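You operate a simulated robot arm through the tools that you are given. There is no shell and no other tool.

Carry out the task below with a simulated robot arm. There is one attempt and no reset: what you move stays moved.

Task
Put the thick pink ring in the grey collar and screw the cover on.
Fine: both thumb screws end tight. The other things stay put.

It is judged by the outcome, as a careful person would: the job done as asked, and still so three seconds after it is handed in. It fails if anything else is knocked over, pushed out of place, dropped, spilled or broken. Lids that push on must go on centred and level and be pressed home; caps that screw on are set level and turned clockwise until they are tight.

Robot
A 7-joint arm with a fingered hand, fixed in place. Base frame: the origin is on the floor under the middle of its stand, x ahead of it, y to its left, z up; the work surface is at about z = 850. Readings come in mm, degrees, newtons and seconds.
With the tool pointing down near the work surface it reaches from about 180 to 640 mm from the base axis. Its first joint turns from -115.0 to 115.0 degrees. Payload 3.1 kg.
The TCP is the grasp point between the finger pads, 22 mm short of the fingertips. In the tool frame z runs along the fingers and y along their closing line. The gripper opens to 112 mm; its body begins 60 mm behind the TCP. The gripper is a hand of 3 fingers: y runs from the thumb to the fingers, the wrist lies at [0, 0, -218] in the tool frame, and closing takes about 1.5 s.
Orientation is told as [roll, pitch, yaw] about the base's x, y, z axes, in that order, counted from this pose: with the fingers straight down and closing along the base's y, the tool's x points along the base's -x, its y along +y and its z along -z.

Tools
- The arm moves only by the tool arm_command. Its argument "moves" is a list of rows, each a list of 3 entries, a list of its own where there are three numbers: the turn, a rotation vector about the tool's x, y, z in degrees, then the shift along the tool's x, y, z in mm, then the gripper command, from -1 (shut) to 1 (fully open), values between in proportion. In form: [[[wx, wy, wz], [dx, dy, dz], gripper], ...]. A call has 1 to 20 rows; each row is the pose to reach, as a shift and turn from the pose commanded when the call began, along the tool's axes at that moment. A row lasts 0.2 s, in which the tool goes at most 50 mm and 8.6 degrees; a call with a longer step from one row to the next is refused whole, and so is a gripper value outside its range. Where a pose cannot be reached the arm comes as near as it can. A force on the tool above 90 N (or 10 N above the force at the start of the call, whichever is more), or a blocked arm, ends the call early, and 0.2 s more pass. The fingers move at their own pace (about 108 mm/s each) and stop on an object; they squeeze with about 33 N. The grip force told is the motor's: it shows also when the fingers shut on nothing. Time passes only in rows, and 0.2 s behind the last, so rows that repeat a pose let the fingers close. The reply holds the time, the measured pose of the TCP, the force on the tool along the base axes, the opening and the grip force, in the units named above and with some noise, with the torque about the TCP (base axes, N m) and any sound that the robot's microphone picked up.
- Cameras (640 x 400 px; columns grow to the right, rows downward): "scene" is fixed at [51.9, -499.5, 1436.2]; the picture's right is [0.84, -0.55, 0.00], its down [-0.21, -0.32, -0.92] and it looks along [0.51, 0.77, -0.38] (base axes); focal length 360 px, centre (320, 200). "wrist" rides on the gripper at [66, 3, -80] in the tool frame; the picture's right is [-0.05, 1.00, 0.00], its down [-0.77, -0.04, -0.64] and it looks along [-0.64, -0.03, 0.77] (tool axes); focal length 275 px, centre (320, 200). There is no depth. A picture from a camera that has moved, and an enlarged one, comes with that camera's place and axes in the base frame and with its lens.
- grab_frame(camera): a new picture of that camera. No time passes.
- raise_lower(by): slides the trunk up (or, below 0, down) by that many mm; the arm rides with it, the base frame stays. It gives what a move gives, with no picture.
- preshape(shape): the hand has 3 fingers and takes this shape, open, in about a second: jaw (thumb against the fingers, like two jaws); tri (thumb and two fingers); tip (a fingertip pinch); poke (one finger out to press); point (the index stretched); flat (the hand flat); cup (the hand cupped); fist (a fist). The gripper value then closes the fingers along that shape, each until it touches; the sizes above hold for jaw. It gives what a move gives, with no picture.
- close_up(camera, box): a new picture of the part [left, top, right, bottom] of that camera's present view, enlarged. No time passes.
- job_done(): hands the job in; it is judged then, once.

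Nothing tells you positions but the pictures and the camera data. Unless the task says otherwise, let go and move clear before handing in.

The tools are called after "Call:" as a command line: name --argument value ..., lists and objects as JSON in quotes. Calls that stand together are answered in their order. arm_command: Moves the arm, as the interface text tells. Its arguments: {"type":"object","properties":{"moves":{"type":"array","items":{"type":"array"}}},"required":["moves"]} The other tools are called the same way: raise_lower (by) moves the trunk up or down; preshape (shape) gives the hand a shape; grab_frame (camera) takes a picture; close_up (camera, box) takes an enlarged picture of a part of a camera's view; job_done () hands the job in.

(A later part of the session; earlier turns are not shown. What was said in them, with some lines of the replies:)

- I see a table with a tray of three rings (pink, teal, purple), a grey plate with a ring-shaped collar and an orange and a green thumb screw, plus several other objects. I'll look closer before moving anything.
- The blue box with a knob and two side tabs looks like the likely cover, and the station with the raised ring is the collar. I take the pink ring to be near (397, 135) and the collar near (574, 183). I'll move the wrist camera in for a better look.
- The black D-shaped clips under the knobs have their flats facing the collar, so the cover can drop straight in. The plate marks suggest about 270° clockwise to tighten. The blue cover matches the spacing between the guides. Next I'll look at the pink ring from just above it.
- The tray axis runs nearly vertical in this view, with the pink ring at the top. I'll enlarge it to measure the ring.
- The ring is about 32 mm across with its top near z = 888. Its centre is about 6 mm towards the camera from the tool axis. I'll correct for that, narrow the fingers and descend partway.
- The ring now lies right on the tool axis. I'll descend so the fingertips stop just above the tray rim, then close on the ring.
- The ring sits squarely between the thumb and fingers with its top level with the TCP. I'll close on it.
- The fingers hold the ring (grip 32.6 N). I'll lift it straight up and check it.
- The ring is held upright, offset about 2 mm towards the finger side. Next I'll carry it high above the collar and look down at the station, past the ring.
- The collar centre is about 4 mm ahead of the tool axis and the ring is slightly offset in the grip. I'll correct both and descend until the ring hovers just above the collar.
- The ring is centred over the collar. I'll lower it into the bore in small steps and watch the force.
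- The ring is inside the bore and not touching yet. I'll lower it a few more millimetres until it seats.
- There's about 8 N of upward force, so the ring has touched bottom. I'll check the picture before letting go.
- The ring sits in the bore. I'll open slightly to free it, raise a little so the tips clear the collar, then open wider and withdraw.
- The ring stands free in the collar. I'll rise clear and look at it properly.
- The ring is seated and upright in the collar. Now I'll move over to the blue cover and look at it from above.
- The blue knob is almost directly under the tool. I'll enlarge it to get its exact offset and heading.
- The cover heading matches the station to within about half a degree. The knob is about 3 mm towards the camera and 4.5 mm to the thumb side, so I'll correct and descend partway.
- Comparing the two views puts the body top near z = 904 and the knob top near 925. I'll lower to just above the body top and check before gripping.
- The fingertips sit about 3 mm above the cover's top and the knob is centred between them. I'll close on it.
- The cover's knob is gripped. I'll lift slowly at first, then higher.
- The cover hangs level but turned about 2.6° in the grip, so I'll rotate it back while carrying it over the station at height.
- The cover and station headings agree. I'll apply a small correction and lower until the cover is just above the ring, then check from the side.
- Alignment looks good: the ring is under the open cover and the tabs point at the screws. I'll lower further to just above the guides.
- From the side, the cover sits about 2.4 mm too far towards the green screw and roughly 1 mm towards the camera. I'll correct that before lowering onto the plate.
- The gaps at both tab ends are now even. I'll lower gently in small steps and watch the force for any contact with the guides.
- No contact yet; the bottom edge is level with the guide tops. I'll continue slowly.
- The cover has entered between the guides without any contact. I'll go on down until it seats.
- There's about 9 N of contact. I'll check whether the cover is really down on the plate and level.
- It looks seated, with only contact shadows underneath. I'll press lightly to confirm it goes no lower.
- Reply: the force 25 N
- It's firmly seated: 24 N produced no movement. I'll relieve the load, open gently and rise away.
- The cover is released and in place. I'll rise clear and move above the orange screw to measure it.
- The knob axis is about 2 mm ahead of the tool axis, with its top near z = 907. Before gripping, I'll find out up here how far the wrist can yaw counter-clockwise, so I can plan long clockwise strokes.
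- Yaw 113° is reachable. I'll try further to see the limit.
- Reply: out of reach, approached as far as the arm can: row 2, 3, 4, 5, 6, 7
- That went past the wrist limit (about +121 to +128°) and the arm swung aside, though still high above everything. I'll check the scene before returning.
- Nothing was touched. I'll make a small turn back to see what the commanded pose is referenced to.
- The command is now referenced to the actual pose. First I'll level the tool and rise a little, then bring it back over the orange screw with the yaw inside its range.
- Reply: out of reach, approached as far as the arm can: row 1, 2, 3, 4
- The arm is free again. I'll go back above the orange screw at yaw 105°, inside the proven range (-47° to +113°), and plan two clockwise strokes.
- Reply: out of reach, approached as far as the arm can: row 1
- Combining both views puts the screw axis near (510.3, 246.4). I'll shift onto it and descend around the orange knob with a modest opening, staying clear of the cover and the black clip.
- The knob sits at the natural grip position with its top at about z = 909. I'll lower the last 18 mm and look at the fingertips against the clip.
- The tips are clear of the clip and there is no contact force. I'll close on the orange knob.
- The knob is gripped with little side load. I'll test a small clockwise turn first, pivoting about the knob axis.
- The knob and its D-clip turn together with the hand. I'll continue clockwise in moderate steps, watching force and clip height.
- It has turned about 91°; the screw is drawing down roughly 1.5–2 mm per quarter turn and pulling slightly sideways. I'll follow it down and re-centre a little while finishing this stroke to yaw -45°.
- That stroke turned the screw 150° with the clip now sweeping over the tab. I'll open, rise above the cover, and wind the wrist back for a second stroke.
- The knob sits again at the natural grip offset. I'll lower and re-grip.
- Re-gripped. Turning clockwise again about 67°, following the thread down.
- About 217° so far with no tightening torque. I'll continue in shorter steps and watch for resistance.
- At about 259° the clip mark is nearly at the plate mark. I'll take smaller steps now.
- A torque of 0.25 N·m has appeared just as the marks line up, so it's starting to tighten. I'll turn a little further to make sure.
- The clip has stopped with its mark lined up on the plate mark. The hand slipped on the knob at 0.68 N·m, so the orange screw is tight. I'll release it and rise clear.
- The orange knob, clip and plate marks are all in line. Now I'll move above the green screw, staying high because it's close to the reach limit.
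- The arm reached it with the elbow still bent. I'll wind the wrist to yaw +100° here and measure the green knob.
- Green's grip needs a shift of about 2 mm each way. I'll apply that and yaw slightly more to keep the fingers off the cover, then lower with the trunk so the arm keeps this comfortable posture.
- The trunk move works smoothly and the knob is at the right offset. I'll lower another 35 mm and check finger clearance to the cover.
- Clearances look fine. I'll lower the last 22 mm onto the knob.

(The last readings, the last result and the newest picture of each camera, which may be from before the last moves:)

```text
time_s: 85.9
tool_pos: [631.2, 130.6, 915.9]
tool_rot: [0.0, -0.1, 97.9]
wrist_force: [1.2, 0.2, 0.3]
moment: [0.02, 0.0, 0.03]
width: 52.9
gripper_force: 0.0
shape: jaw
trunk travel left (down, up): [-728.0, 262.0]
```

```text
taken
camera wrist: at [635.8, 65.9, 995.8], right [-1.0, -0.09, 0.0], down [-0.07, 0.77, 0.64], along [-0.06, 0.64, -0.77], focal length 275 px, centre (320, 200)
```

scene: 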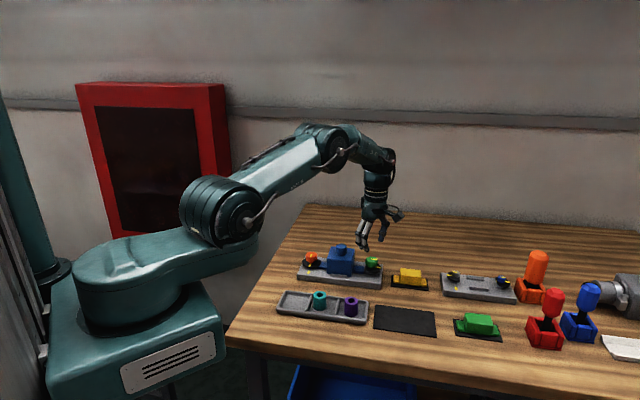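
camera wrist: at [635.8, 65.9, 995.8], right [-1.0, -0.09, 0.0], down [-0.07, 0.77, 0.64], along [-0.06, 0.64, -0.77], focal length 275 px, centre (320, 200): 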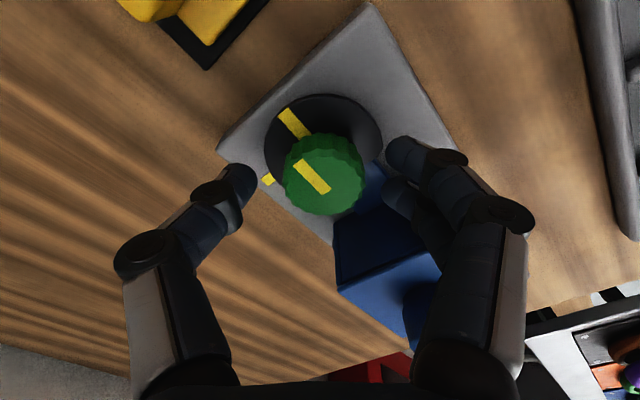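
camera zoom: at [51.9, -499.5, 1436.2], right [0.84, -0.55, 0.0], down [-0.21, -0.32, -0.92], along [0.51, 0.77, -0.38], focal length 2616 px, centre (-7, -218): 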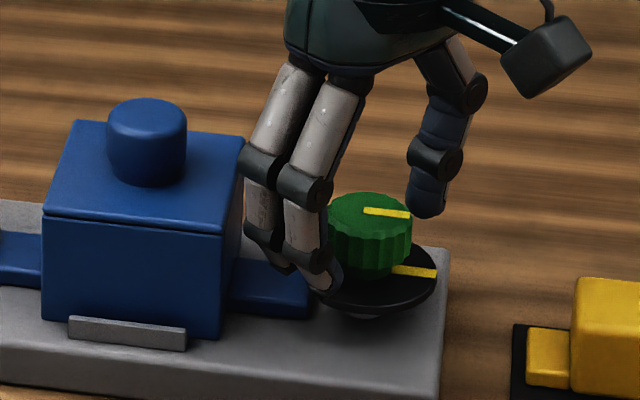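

No contact anywhere and the knob is nicely between the fingers. Closing on the green knob now.

Call:
arm_command --moves '[[[0, 0, 0], [0, 0, 0], -0.3], [[0, 0, 0], [0, 0, 0], -0.5], [[0, 0, 0], [0, 0, 0], -1], [[0, 0, 0], [0, 0, 0], -1], [[0, 0, 0], [0, 0, 0], -1], [[0, 0, 0], [0, 0, 0], -1]]'

Call:
close_up --camera "wrist" --box '[240, 80, 420, 240]'

Call:
close_up --camera "scene" --box '[335, 230, 395, 285]'

```text
time_s: 87.3
tool_pos: [629.5, 131.1, 916.9]
tool_rot: [0.1, -0.2, 98.0]
wrist_force: [-1.5, 2.8, -1.7]
moment: [0.06, 0.04, 0.01]
width: 22.2
gripper_force: 33.3
shape: jaw
trunk travel left (down, up): [-728.0, 262.0]
```

```text
2.50 times, centred on (330, 160) of wrist
camera zoom: at [636.0, 66.7, 995.6], right [-1.0, -0.09, 0.0], down [-0.07, 0.77, 0.64], along [-0.06, 0.63, -0.77], focal length 688 px, centre (295, 300)
```

zoom: 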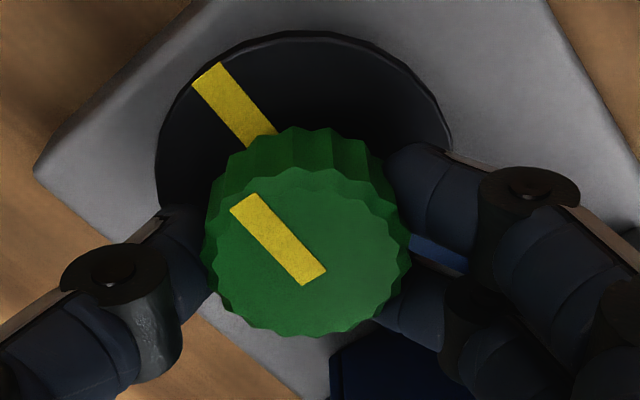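

```text
7.27 times, centred on (365, 258) of scene
camera zoom: at [51.9, -499.5, 1436.2], right [0.84, -0.55, 0.0], down [-0.21, -0.32, -0.92], along [0.51, 0.77, -0.38], focal length 2616 px, centre (-7, -218)
```

zoom: 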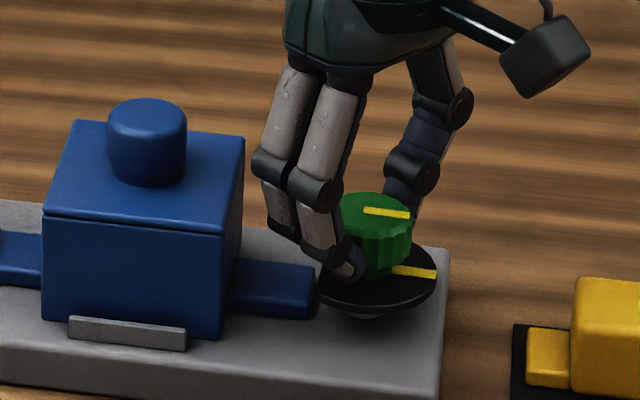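

Gripped. Turning the green screw clockwise about 67°, following the thread down.

Call:
arm_command --moves '[[[0, 0, 8.4], [0.26, -0.36, 0.2], -1], [[0, 0, 16.8], [0.57, -0.68, 0.43], -1], [[0, 0, 25.2], [0.93, -0.95, 0.64], -1], [[0, 0, 33.6], [1.32, -1.17, 0.86], -1], [[0, 0, 42], [1.74, -1.33, 1.07], -1], [[0, 0, 50.4], [2.18, -1.42, 1.29], -1], [[0, 0, 58.8], [2.62, -1.45, 1.5], -1], [[0, 0, 67.2], [3.07, -1.42, 1.71], -1], [[0, 0, 67.2], [3.07, -1.42, 1.71], -1]]'

Call:
close_up --camera "wrist" --box '[240, 80, 420, 240]'

Call:
close_up --camera "scene" --box '[335, 230, 395, 285]'

```text
time_s: 89.3
tool_pos: [631.0, 128.0, 914.3]
tool_rot: [0.1, -0.1, 30.7]
wrist_force: [2.1, 1.5, -0.8]
moment: [0.0, -0.02, -0.02]
width: 22.3
gripper_force: 32.9
shape: jaw
trunk travel left (down, up): [-728.0, 262.0]
```

```text
2.50 times, centred on (330, 160) of wrist
camera zoom: at [573.5, 98.3, 994.0], right [-0.47, 0.88, 0.0], down [0.68, 0.36, 0.64], along [0.56, 0.3, -0.77], focal length 688 px, centre (295, 300)
```

zoom: 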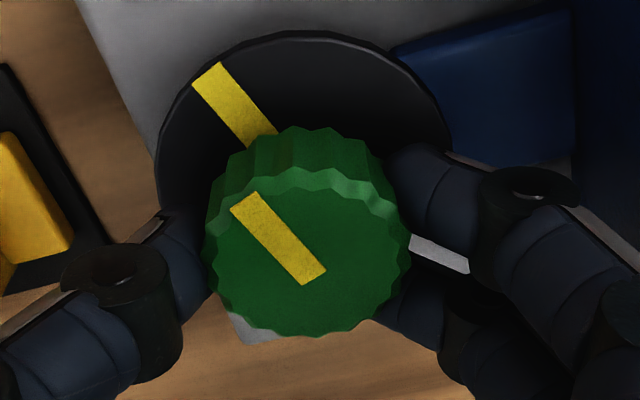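

```text
7.27 times, centred on (365, 258) of scene
camera zoom: at [51.9, -499.5, 1436.2], right [0.84, -0.55, 0.0], down [-0.21, -0.32, -0.92], along [0.51, 0.77, -0.38], focal length 2616 px, centre (-7, -218)
```

zoom: 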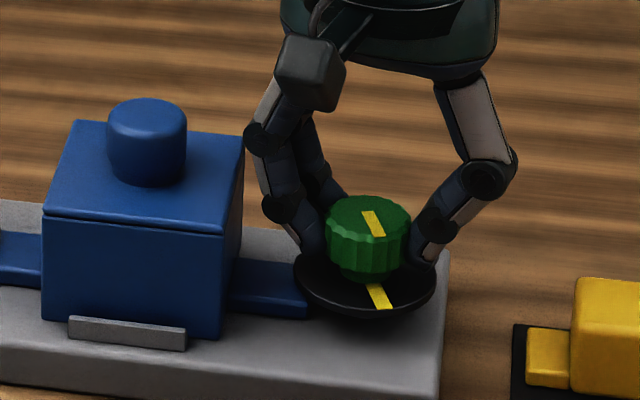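

Forces are tiny. Continuing another 67°.

Call:
arm_command --moves '[[[0, 0, 8.4], [0.26, -0.36, 0.2], -1], [[0, 0, 16.8], [0.57, -0.68, 0.43], -1], [[0, 0, 25.2], [0.93, -0.95, 0.64], -1], [[0, 0, 33.6], [1.32, -1.17, 0.86], -1], [[0, 0, 42], [1.74, -1.33, 1.07], -1], [[0, 0, 50.4], [2.18, -1.42, 1.29], -1], [[0, 0, 58.8], [2.62, -1.45, 1.5], -1], [[0, 0, 67.2], [3.07, -1.42, 1.71], -1], [[0, 0, 67.2], [3.07, -1.42, 1.71], -1]]'

Call:
close_up --camera "wrist" --box '[240, 80, 420, 240]'

Call:
close_up --camera "scene" --box '[335, 230, 395, 285]'

```text
time_s: 91.3
tool_pos: [629.8, 124.6, 913.9]
tool_rot: [0.1, 0.0, -36.6]
wrist_force: [2.5, -1.0, 2.3]
moment: [-0.02, -0.05, 0.0]
width: 21.9
gripper_force: 32.8
shape: jaw
trunk travel left (down, up): [-728.0, 262.0]
```

```text
2.50 times, centred on (330, 160) of wrist
camera zoom: at [578.5, 167.9, 992.3], right [0.63, 0.77, 0.0], down [0.6, -0.49, 0.63], along [0.49, -0.4, -0.77], focal length 688 px, centre (295, 300)
```

zoom: 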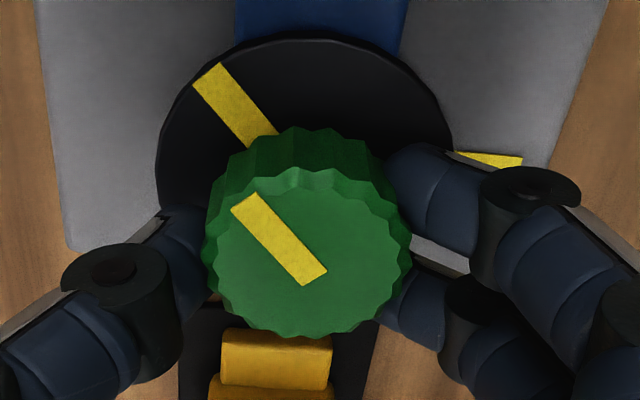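

```text
7.27 times, centred on (365, 258) of scene
camera zoom: at [51.9, -499.5, 1436.2], right [0.84, -0.55, 0.0], down [-0.21, -0.32, -0.92], along [0.51, 0.77, -0.38], focal length 2616 px, centre (-7, -218)
```

zoom: 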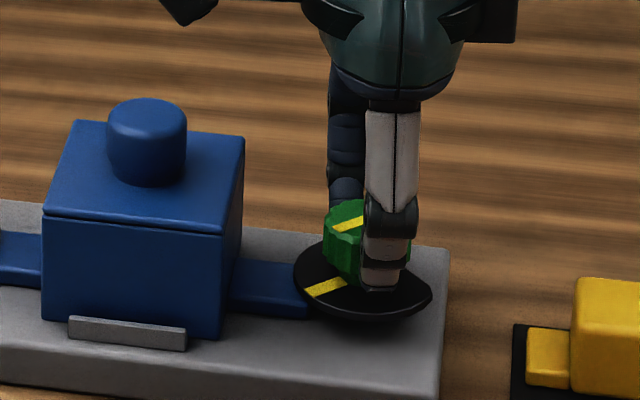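

134° done. I'll add another 12°, then re-grip.

Call:
arm_command --moves '[[[0, 0, 6], [0.18, -0.26, 0], -1], [[0, 0, 12], [0.39, -0.5, 0.1], -1], [[0, 0, 12], [0.39, -0.5, 0.1], -1], [[0, 0, 12], [0.39, -0.5, 0.1], -0.5], [[0, 0, 12], [0.39, -0.5, 0.1], -0.3], [[0, 0, 12], [0.39, -0.5, 0.1], -0.1], [[0, 0, 12], [0.39, -0.5, -3], -0.05], [[0, 0, 12], [0.39, -0.5, -12], -0.05], [[0, 0, 12], [0.39, -0.5, -26], -0.05], [[0, 0, 12], [0.39, -0.5, -42], -0.05], [[0, 0, 12], [0.39, -0.5, -42], -0.05]]'

Call:
close_up --camera "wrist" --box '[230, 50, 410, 210]'

Call:
close_up --camera "scene" --box '[335, 230, 395, 285]'

```text
time_s: 93.7
tool_pos: [629.2, 125.1, 954.2]
tool_rot: [0.0, 0.1, -48.5]
wrist_force: [0.0, 0.8, 0.7]
moment: [0.0, 0.03, 0.01]
width: 52.5
gripper_force: 0.0
shape: jaw
trunk travel left (down, up): [-728.0, 262.0]
```

```text
2.50 times, centred on (320, 130) of wrist
camera zoom: at [587.4, 177.7, 1034.2], right [0.78, 0.63, 0.0], down [0.48, -0.6, 0.63], along [0.4, -0.49, -0.77], focal length 688 px, centre (320, 375)
```

zoom: 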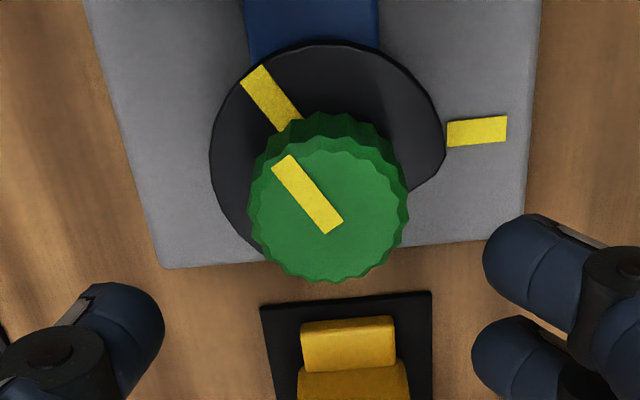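

```text
7.27 times, centred on (365, 258) of scene
camera zoom: at [51.9, -499.5, 1436.2], right [0.84, -0.55, 0.0], down [-0.21, -0.32, -0.92], along [0.51, 0.77, -0.38], focal length 2616 px, centre (-7, -218)
```

zoom: 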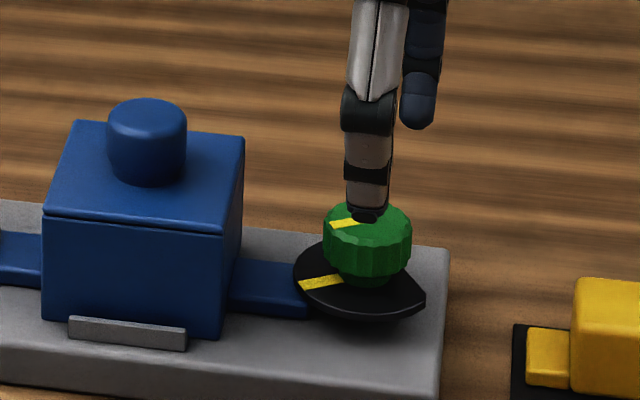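

146° done on green. Winding the wrist back to yaw +98° at a safe height.

Call:
arm_command --moves '[[[0, 0, -8.1], [0.2, 0.2, 0], -0.05], [[0, 0, -16.3], [0.4, 0.5, 0], -0.05], [[0, 0, -24.4], [0.6, 0.7, 0], -0.05], [[0, 0, -32.6], [0.9, 1, 0], -0.05], [[0, 0, -40.7], [1.1, 1.2, 0], -0.05], [[0, 0, -48.8], [1.3, 1.5, 0], -0.05], [[0, 0, -57], [1.5, 1.7, 0], -0.05], [[0, 0, -65.1], [1.7, 1.9, 0], -0.05], [[0, 0, -73.3], [1.9, 2.2, 0], -0.05], [[0, 0, -81.4], [2.2, 2.4, 0], -0.05], [[0, 0, -89.5], [2.4, 2.7, 0], -0.05], [[0, 0, -97.7], [2.6, 2.9, 0], -0.05], [[0, 0, -105.8], [2.8, 3.2, 0], -0.05], [[0, 0, -114], [3, 3.4, 0], -0.05], [[0, 0, -122.1], [3.2, 3.6, 0], -0.05], [[0, 0, -130.2], [3.5, 3.9, 0], -0.05], [[0, 0, -138.4], [3.7, 4.1, 0], -0.05], [[0, 0, -146.5], [3.9, 4.4, 0], -0.05], [[0, 0, -146.5], [3.9, 4.4, 0], -0.05]]'

Call:
close_up --camera "wrist" --box '[230, 50, 410, 210]'

```text
time_s: 97.7
tool_pos: [629.9, 131.6, 955.0]
tool_rot: [0.1, -0.1, 98.1]
wrist_force: [-0.2, -0.2, -0.3]
moment: [-0.01, -0.02, -0.02]
width: 52.5
gripper_force: 0.0
shape: jaw
trunk travel left (down, up): [-728.0, 262.0]
```

```text
2.50 times, centred on (320, 130) of wrist
camera zoom: at [636.1, 66.0, 1034.6], right [-1.0, -0.1, 0.0], down [-0.07, 0.77, 0.64], along [-0.06, 0.63, -0.77], focal length 688 px, centre (320, 375)
```

zoom: 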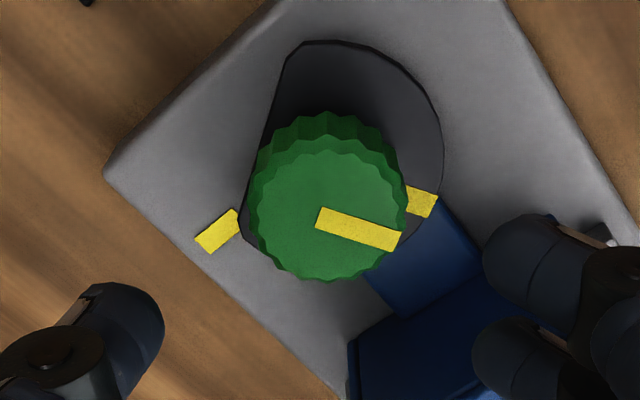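

Aligned again. Lowering and re-gripping the green knob.

Call:
arm_command --moves '[[[0, 0, 0], [0, 0, 12], -0.05], [[0, 0, 0], [0, 0, 24], -0.05], [[0, 0, 0], [0, 0, 34], -0.05], [[0, 0, 0], [0, 0, 42.5], -0.05], [[0, 0, 0], [0, 0, 42.5], -0.1], [[0, 0, 0], [0, 0, 42.5], -0.4], [[0, 0, 0], [0, 0, 42.5], -0.7], [[0, 0, 0], [0, 0, 42.5], -1], [[0, 0, 0], [0, 0, 42.5], -1], [[0, 0, 0], [0, 0, 42.5], -1], [[0, 0, 0], [0, 0, 42.5], -1]]'

Call:
close_up --camera "wrist" --box '[240, 80, 420, 240]'

Call:
close_up --camera "scene" --box '[335, 230, 395, 285]'

```text
time_s: 100.1
tool_pos: [630.3, 130.7, 911.8]
tool_rot: [0.0, -0.1, 97.9]
wrist_force: [-0.4, 1.2, -2.4]
moment: [0.01, 0.05, 0.0]
width: 22.6
gripper_force: 33.5
shape: jaw
trunk travel left (down, up): [-728.0, 262.0]
```

```text
2.50 times, centred on (330, 160) of wrist
camera zoom: at [636.1, 66.0, 991.6], right [-1.0, -0.09, 0.0], down [-0.07, 0.77, 0.64], along [-0.06, 0.63, -0.77], focal length 688 px, centre (295, 300)
```

zoom: 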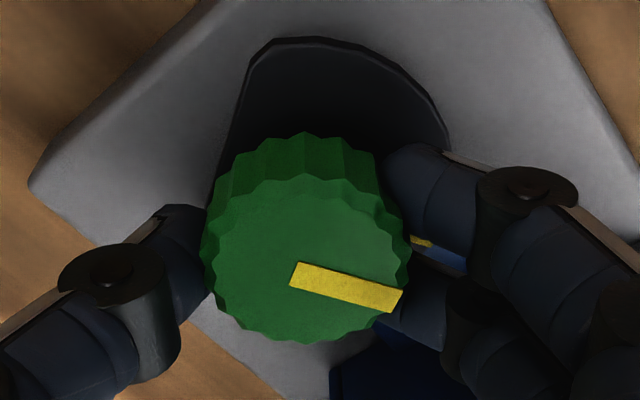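

```text
7.27 times, centred on (365, 258) of scene
camera zoom: at [51.9, -499.5, 1436.2], right [0.84, -0.55, 0.0], down [-0.21, -0.32, -0.92], along [0.51, 0.77, -0.38], focal length 2616 px, centre (-7, -218)
```

zoom: 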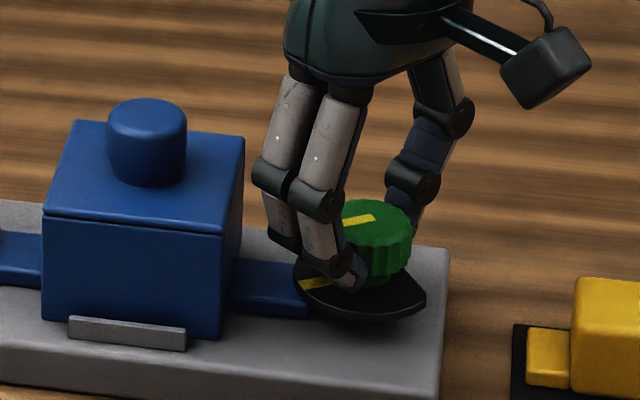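

Gripped again. I'll turn clockwise another 67°, following down.

Call:
arm_command --moves '[[[0, 0, 8.4], [0.26, -0.36, 0.2], -1], [[0, 0, 16.8], [0.57, -0.68, 0.4], -1], [[0, 0, 25.2], [0.93, -0.95, 0.6], -1], [[0, 0, 33.6], [1.32, -1.17, 0.8], -1], [[0, 0, 42], [1.74, -1.33, 1], -1], [[0, 0, 50.4], [2.18, -1.42, 1.2], -1], [[0, 0, 58.8], [2.62, -1.45, 1.4], -1], [[0, 0, 67.2], [3.07, -1.42, 1.6], -1], [[0, 0, 67.2], [3.07, -1.42, 1.6], -1]]'

Call:
close_up --camera "wrist" --box '[240, 80, 420, 240]'

Call:
close_up --camera "scene" --box '[335, 230, 395, 285]'

```text
time_s: 102.1
tool_pos: [632.1, 128.4, 910.7]
tool_rot: [0.1, 0.0, 30.6]
wrist_force: [-1.6, -0.3, -1.4]
moment: [-0.02, 0.04, 0.0]
width: 22.1
gripper_force: 32.9
shape: jaw
trunk travel left (down, up): [-728.0, 262.0]
```

```text
2.50 times, centred on (330, 160) of wrist
camera zoom: at [573.1, 98.1, 990.1], right [-0.47, 0.88, 0.0], down [0.68, 0.36, 0.64], along [0.56, 0.3, -0.77], focal length 688 px, centre (295, 300)
```

zoom: 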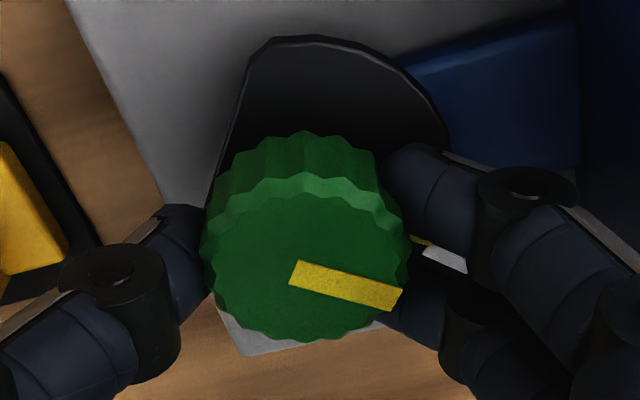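

```text
7.27 times, centred on (365, 258) of scene
camera zoom: at [51.9, -499.5, 1436.2], right [0.84, -0.55, 0.0], down [-0.21, -0.32, -0.92], along [0.51, 0.77, -0.38], focal length 2616 px, centre (-7, -218)
```

zoom: 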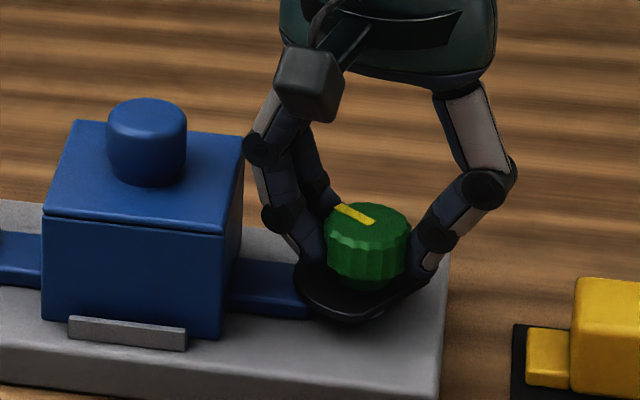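

About 214° in total. Continuing 42°, then fine steps.

Call:
arm_command --moves '[[[0, 0, 8.4], [0.26, -0.36, 0.2], -1], [[0, 0, 16.8], [0.57, -0.68, 0.4], -1], [[0, 0, 25.2], [0.93, -0.95, 0.6], -1], [[0, 0, 33.6], [1.32, -1.17, 0.8], -1], [[0, 0, 42], [1.74, -1.33, 1], -1], [[0, 0, 42], [1.74, -1.33, 1], -1]]'

Call:
close_up --camera "wrist" --box '[240, 80, 420, 240]'

```text
time_s: 103.5
tool_pos: [631.0, 127.4, 910.1]
tool_rot: [0.0, 0.1, -11.3]
wrist_force: [-4.6, 0.1, -3.2]
moment: [0.02, 0.06, 0.05]
width: 22.6
gripper_force: 33.3
shape: jaw
trunk travel left (down, up): [-728.0, 262.0]
```

```text
2.50 times, centred on (330, 160) of wrist
camera zoom: at [566.4, 143.2, 989.6], right [0.24, 0.97, 0.0], down [0.75, -0.19, 0.63], along [0.62, -0.15, -0.77], focal length 688 px, centre (295, 300)
```

zoom: 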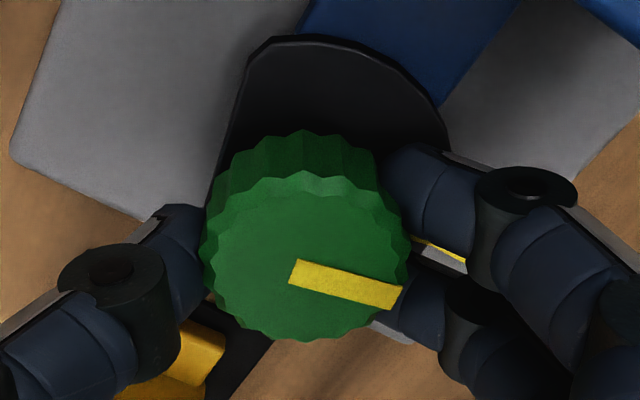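

About 256° now. Fine steps from here.

Call:
arm_command --moves '[[[0, 0, 4], [0.4, -0.17, 0.15], -1], [[0, 0, 8], [0.6, -0.34, 0.3], -1], [[0, 0, 12], [0.8, -0.5, 0.4], -1], [[0, 0, 12], [0.8, -0.5, 0.4], -1]]'

Call:
close_up --camera "wrist" --box '[240, 80, 420, 240]'

Call:
close_up --camera "scene" --box '[335, 230, 395, 285]'

```text
time_s: 104.5
tool_pos: [630.7, 126.3, 908.6]
tool_rot: [0.0, 0.0, -23.1]
wrist_force: [-3.5, 1.1, -4.1]
moment: [0.03, 0.05, 0.02]
width: 22.3
gripper_force: 33.3
shape: jaw
trunk travel left (down, up): [-728.0, 262.0]
```

```text
2.50 times, centred on (330, 160) of wrist
camera zoom: at [570.5, 156.0, 989.4], right [0.44, 0.9, 0.0], down [0.69, -0.34, 0.63], along [0.57, -0.28, -0.77], focal length 688 px, centre (295, 300)
```

zoom: 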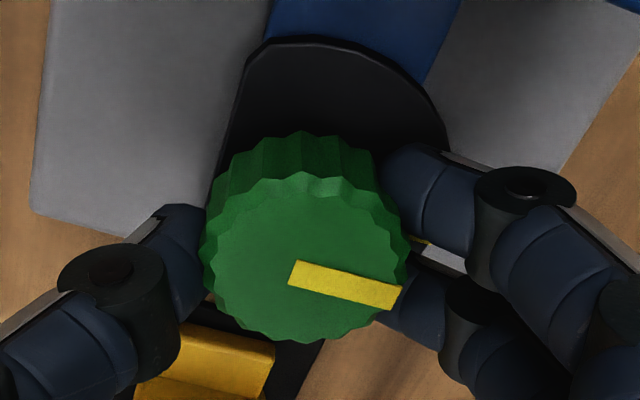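

```text
7.27 times, centred on (365, 258) of scene
camera zoom: at [51.9, -499.5, 1436.2], right [0.84, -0.55, 0.0], down [-0.21, -0.32, -0.92], along [0.51, 0.77, -0.38], focal length 2616 px, centre (-7, -218)
```

zoom: 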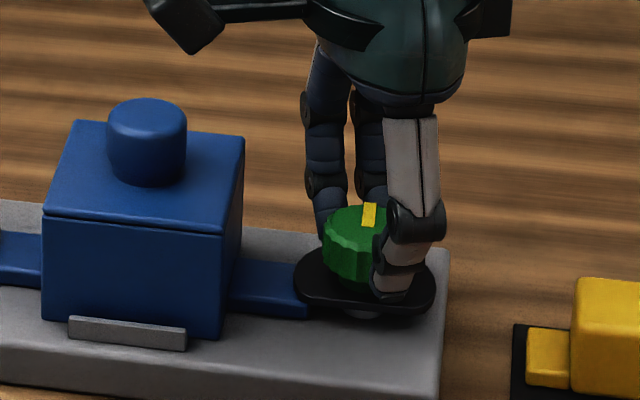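

About 267°, still no torque. A few more degrees.

Call:
arm_command --moves '[[[0, 0, 4], [0.3, -0.17, 0.3], -1], [[0, 0, 8], [0.5, -0.34, 0.4], -1], [[0, 0, 8], [0.5, -0.34, 0.4], -1]]'

Call:
close_up --camera "wrist" --box '[240, 80, 420, 240]'

Call:
close_up --camera "scene" --box '[335, 230, 395, 285]'

```text
time_s: 105.3
tool_pos: [629.2, 126.0, 909.4]
tool_rot: [0.1, 0.1, -31.3]
wrist_force: [1.0, 1.7, -1.1]
moment: [0.04, 0.04, 0.65]
width: 21.8
gripper_force: 33.2
shape: jaw
trunk travel left (down, up): [-728.0, 262.0]
```

```text
2.50 times, centred on (330, 160) of wrist
camera zoom: at [574.6, 164.1, 989.0], right [0.56, 0.83, 0.0], down [0.64, -0.43, 0.64], along [0.53, -0.35, -0.77], focal length 688 px, centre (295, 300)
```

zoom: 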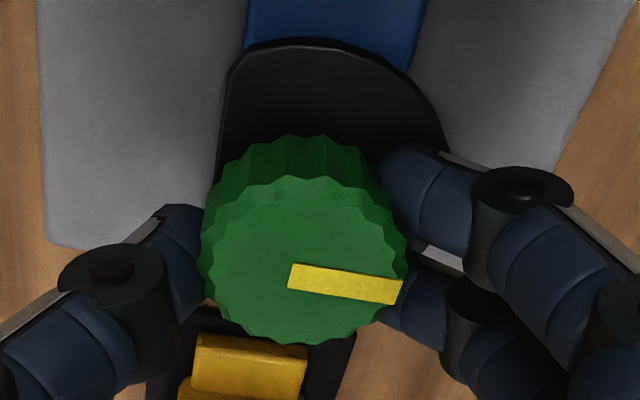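

```text
7.27 times, centred on (365, 258) of scene
camera zoom: at [51.9, -499.5, 1436.2], right [0.84, -0.55, 0.0], down [-0.21, -0.32, -0.92], along [0.51, 0.77, -0.38], focal length 2616 px, centre (-7, -218)
```

zoom: 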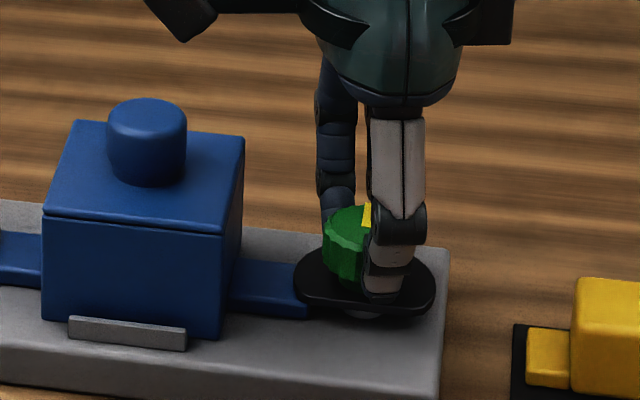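

Torque has jumped to 0.65 N·m and the knob has stopped turning with the hand. I'll add a few degrees to confirm it is tight.

Call:
arm_command --moves '[[[0, 0, 3], [0.1, -0.1, 0], -1], [[0, 0, 6], [0.2, -0.2, 0], -1], [[0, 0, 6], [0.2, -0.2, 0], -1]]'

Call:
close_up --camera "wrist" --box '[240, 80, 420, 240]'

Call:
close_up --camera "scene" --box '[335, 230, 395, 285]'

```text
time_s: 106.1
tool_pos: [629.0, 126.0, 908.7]
tool_rot: [0.1, 0.1, -37.2]
wrist_force: [-1.2, 2.7, -0.1]
moment: [0.08, 0.01, 0.96]
width: 21.9
gripper_force: 32.6
shape: jaw
trunk travel left (down, up): [-728.0, 262.0]
```

```text
2.50 times, centred on (330, 160) of wrist
camera zoom: at [578.1, 169.9, 988.8], right [0.64, 0.77, 0.0], down [0.59, -0.5, 0.63], along [0.49, -0.41, -0.77], focal length 688 px, centre (295, 300)
```

zoom: 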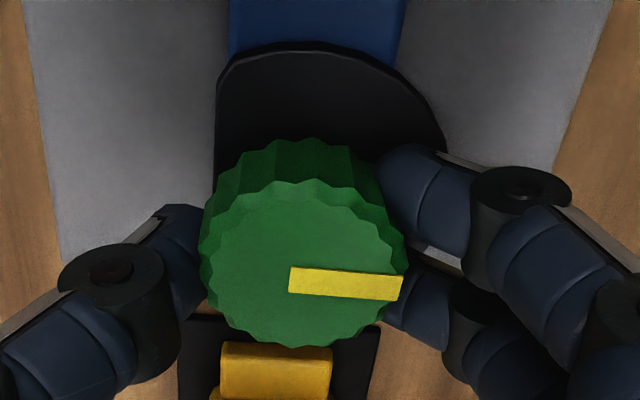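

```text
7.27 times, centred on (365, 258) of scene
camera zoom: at [51.9, -499.5, 1436.2], right [0.84, -0.55, 0.0], down [-0.21, -0.32, -0.92], along [0.51, 0.77, -0.38], focal length 2616 px, centre (-7, -218)
```

zoom: 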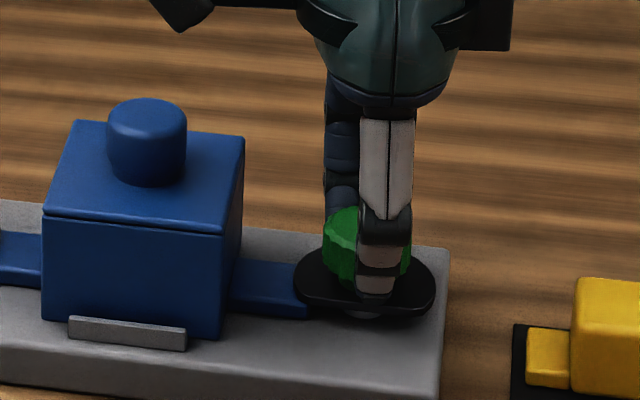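

Green is tight: 0.96 N·m and the hand slips on the knob. I'll open and rise clear, then inspect everything.

Call:
arm_command --moves '[[[0, 0, 0], [0, 0, 0], -0.5], [[0, 0, 0], [0, 0, 0], -0.3], [[0, 0, 0], [0, 0, 0], -0.1], [[0, 0, 0], [0, 0, -5], -0.05], [[0, 0, 0], [0, 0, -20], -0.05], [[0, 0, 0], [0, 0, -45], -0.05], [[0, 0, 0], [0, 0, -75], -0.05], [[0, 0, 0], [0, 0, -100], -0.05], [[0, 0, 0], [0, 0, -100], -0.05]]'

Call:
grab_frame --camera "wrist"

Call:
close_up --camera "wrist" --box '[220, 10, 440, 190]'

Call:
close_up --camera "scene" --box '[290, 230, 390, 300]'

```text
time_s: 108.1
tool_pos: [628.7, 124.9, 1009.0]
tool_rot: [0.0, 0.2, -37.2]
wrist_force: [1.3, 0.3, 0.9]
moment: [0.02, -0.05, 0.02]
width: 52.5
gripper_force: 0.1
shape: jaw
trunk travel left (down, up): [-728.0, 262.0]
```

```text
taken
camera wrist: at [577.9, 168.6, 1088.8], right [0.64, 0.77, 0.0], down [0.59, -0.5, 0.63], along [0.49, -0.41, -0.77], focal length 275 px, centre (320, 200)
```

wrist: 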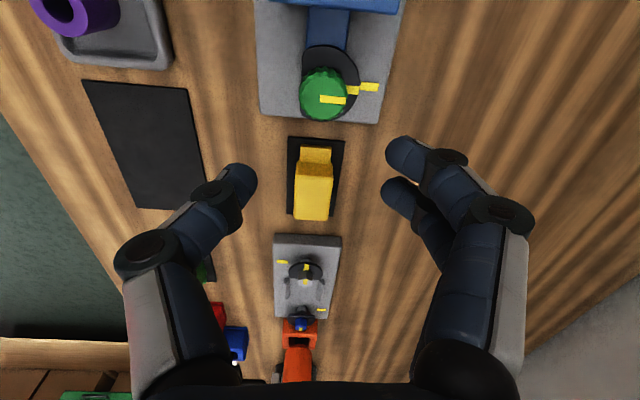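

```text
2.22 times, centred on (330, 100) of wrist
camera zoom: at [577.9, 168.6, 1088.8], right [0.64, 0.77, 0.0], down [0.59, -0.5, 0.63], along [0.49, -0.41, -0.77], focal length 612 px, centre (298, 422)
```

zoom: 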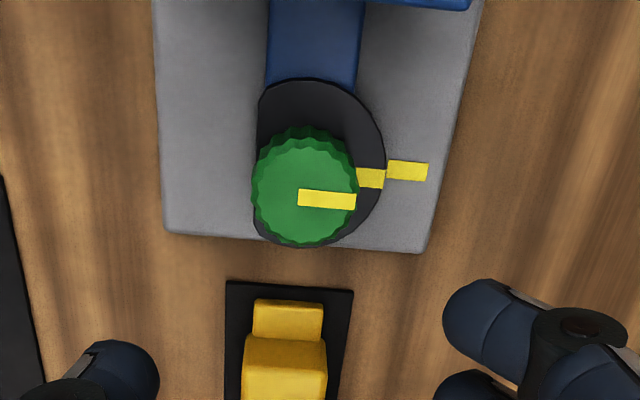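

```text
5.71 times, centred on (340, 265) of scene
camera zoom: at [51.9, -499.5, 1436.2], right [0.84, -0.55, 0.0], down [-0.21, -0.32, -0.92], along [0.51, 0.77, -0.38], focal length 2055 px, centre (206, -171)
```

zoom: 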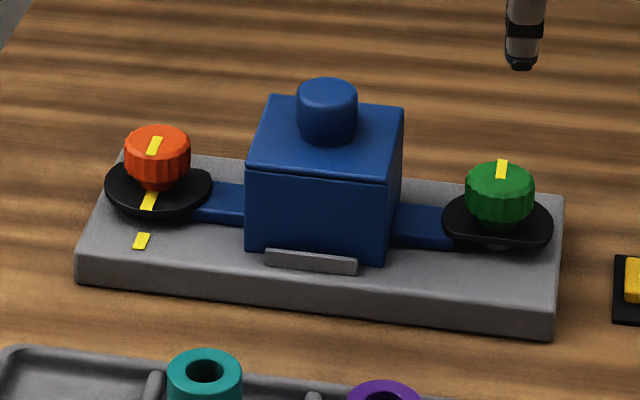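

All marks on both screws line up with the plate marks. I'll raise the trunk back, retreat from the station and take final pictures.

Call:
raise_lower --by 97

Call:
arm_command --moves '[[[0, 0, 0], [20, 10, 0], 0], [[0, 0, 0], [50, 25, 0], 0], [[0, 0, 0], [85, 42, 0], 0.2], [[0, 0, 0], [120, 60, 0], 0.3], [[0, 0, 0], [155, 75, 0], 0.3], [[0, 0, 0], [180, 85, 0], 0.3], [[0, 0, 0], [180, 85, 0], 0.3]]'

Call:
grab_frame --camera "scene"

Call:
grab_frame --camera "wrist"

Call:
close_up --camera "scene" --box '[270, 235, 400, 335]'

```text
time_s: 109.4
tool_pos: [628.6, 126.1, 1105.8]
tool_rot: [0.1, 0.1, -37.2]
wrist_force: [-0.4, -0.1, 0.1]
moment: [-0.01, 0.02, -0.01]
width: 52.6
gripper_force: 0.0
shape: jaw
trunk travel left (down, up): [-825.0, 165.0]
```

```text
time_s: 111.0
tool_pos: [536.2, 301.3, 1105.8]
tool_rot: [0.0, 0.1, -37.2]
wrist_force: [0.8, 0.0, 0.7]
moment: [0.0, -0.01, -0.03]
width: 72.5
gripper_force: 0.0
shape: jaw
trunk travel left (down, up): [-825.0, 165.0]
```

```text
taken
```

scene: 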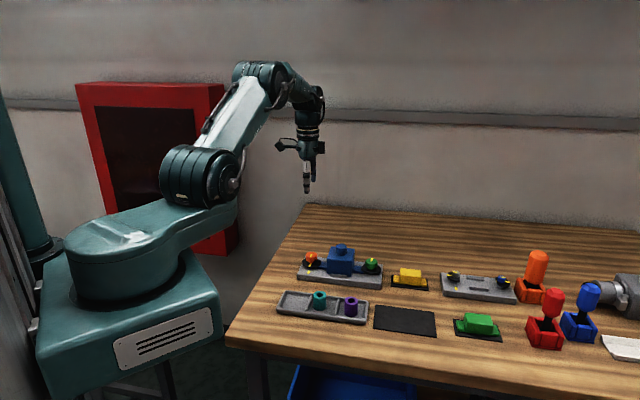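

```text
taken
camera wrist: at [485.2, 345.7, 1186.2], right [0.64, 0.77, 0.0], down [0.59, -0.5, 0.63], along [0.49, -0.41, -0.77], focal length 275 px, centre (320, 200)
```

wrist: 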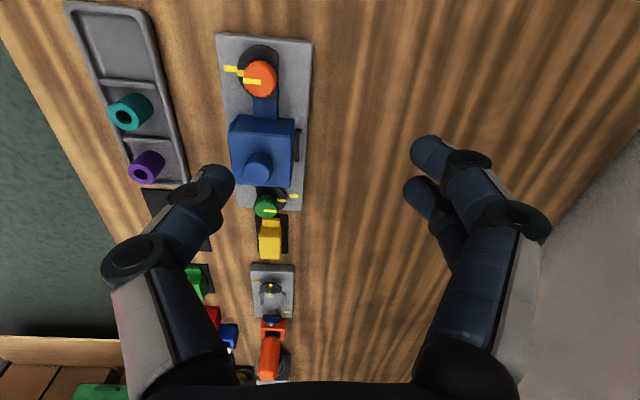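

```text
4.00 times, centred on (335, 285) of scene
camera zoom: at [51.9, -499.5, 1436.2], right [0.84, -0.55, 0.0], down [-0.21, -0.32, -0.92], along [0.51, 0.77, -0.38], focal length 1439 px, centre (260, -140)
```

zoom: 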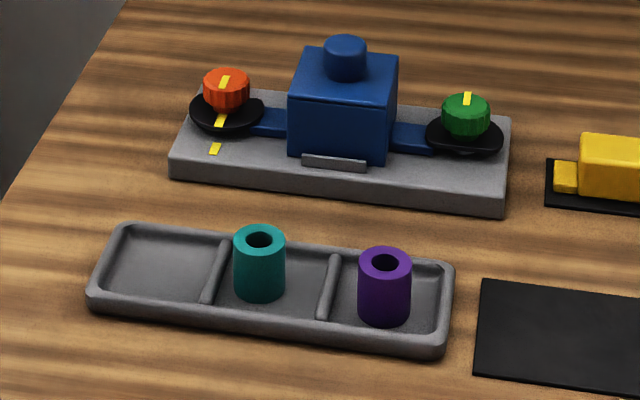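

The job is finished as far as I can see:

- **Ring:** the pink ring stands in the collar under the blue cover.
- **Cover:** it sits level between its guides.
- **Screws:** both were turned clockwise to their stop, about 270°, with their marks in line with the plate marks.
- **Everything else:** nothing else has moved, and the hand is clear.

Handing in now.

Call:
job_done

```text
The job is handed in.
```

I put the pink ring in the grey collar, set the blue cover over it, and turned both thumb screws clockwise until they stopped. The job is handed in.

- **Ring:** it stood upright and seated in the collar before the cover went on. It was 1–2 mm off centre in the bore, which has about 2 mm of clearance.
- **Cover:** there were three candidates (blue, yellow, green). I used the blue one because it fits between the guides and is tall enough for the ring. It sits level on the plate and did not move when pressed with 24 N.
- **Screws:** each stopped at about 270°, with its mark in line with the plate mark. The orange screw was last turned at 0.68 N·m and the green at 0.96 N·m. In both cases the knob had stopped moving and the hand was slipping on it.
- **Other items:** nothing else looks moved in the final pictures. At one point the arm hit its wrist limit and swung aside, but it stayed high and touched nothing.
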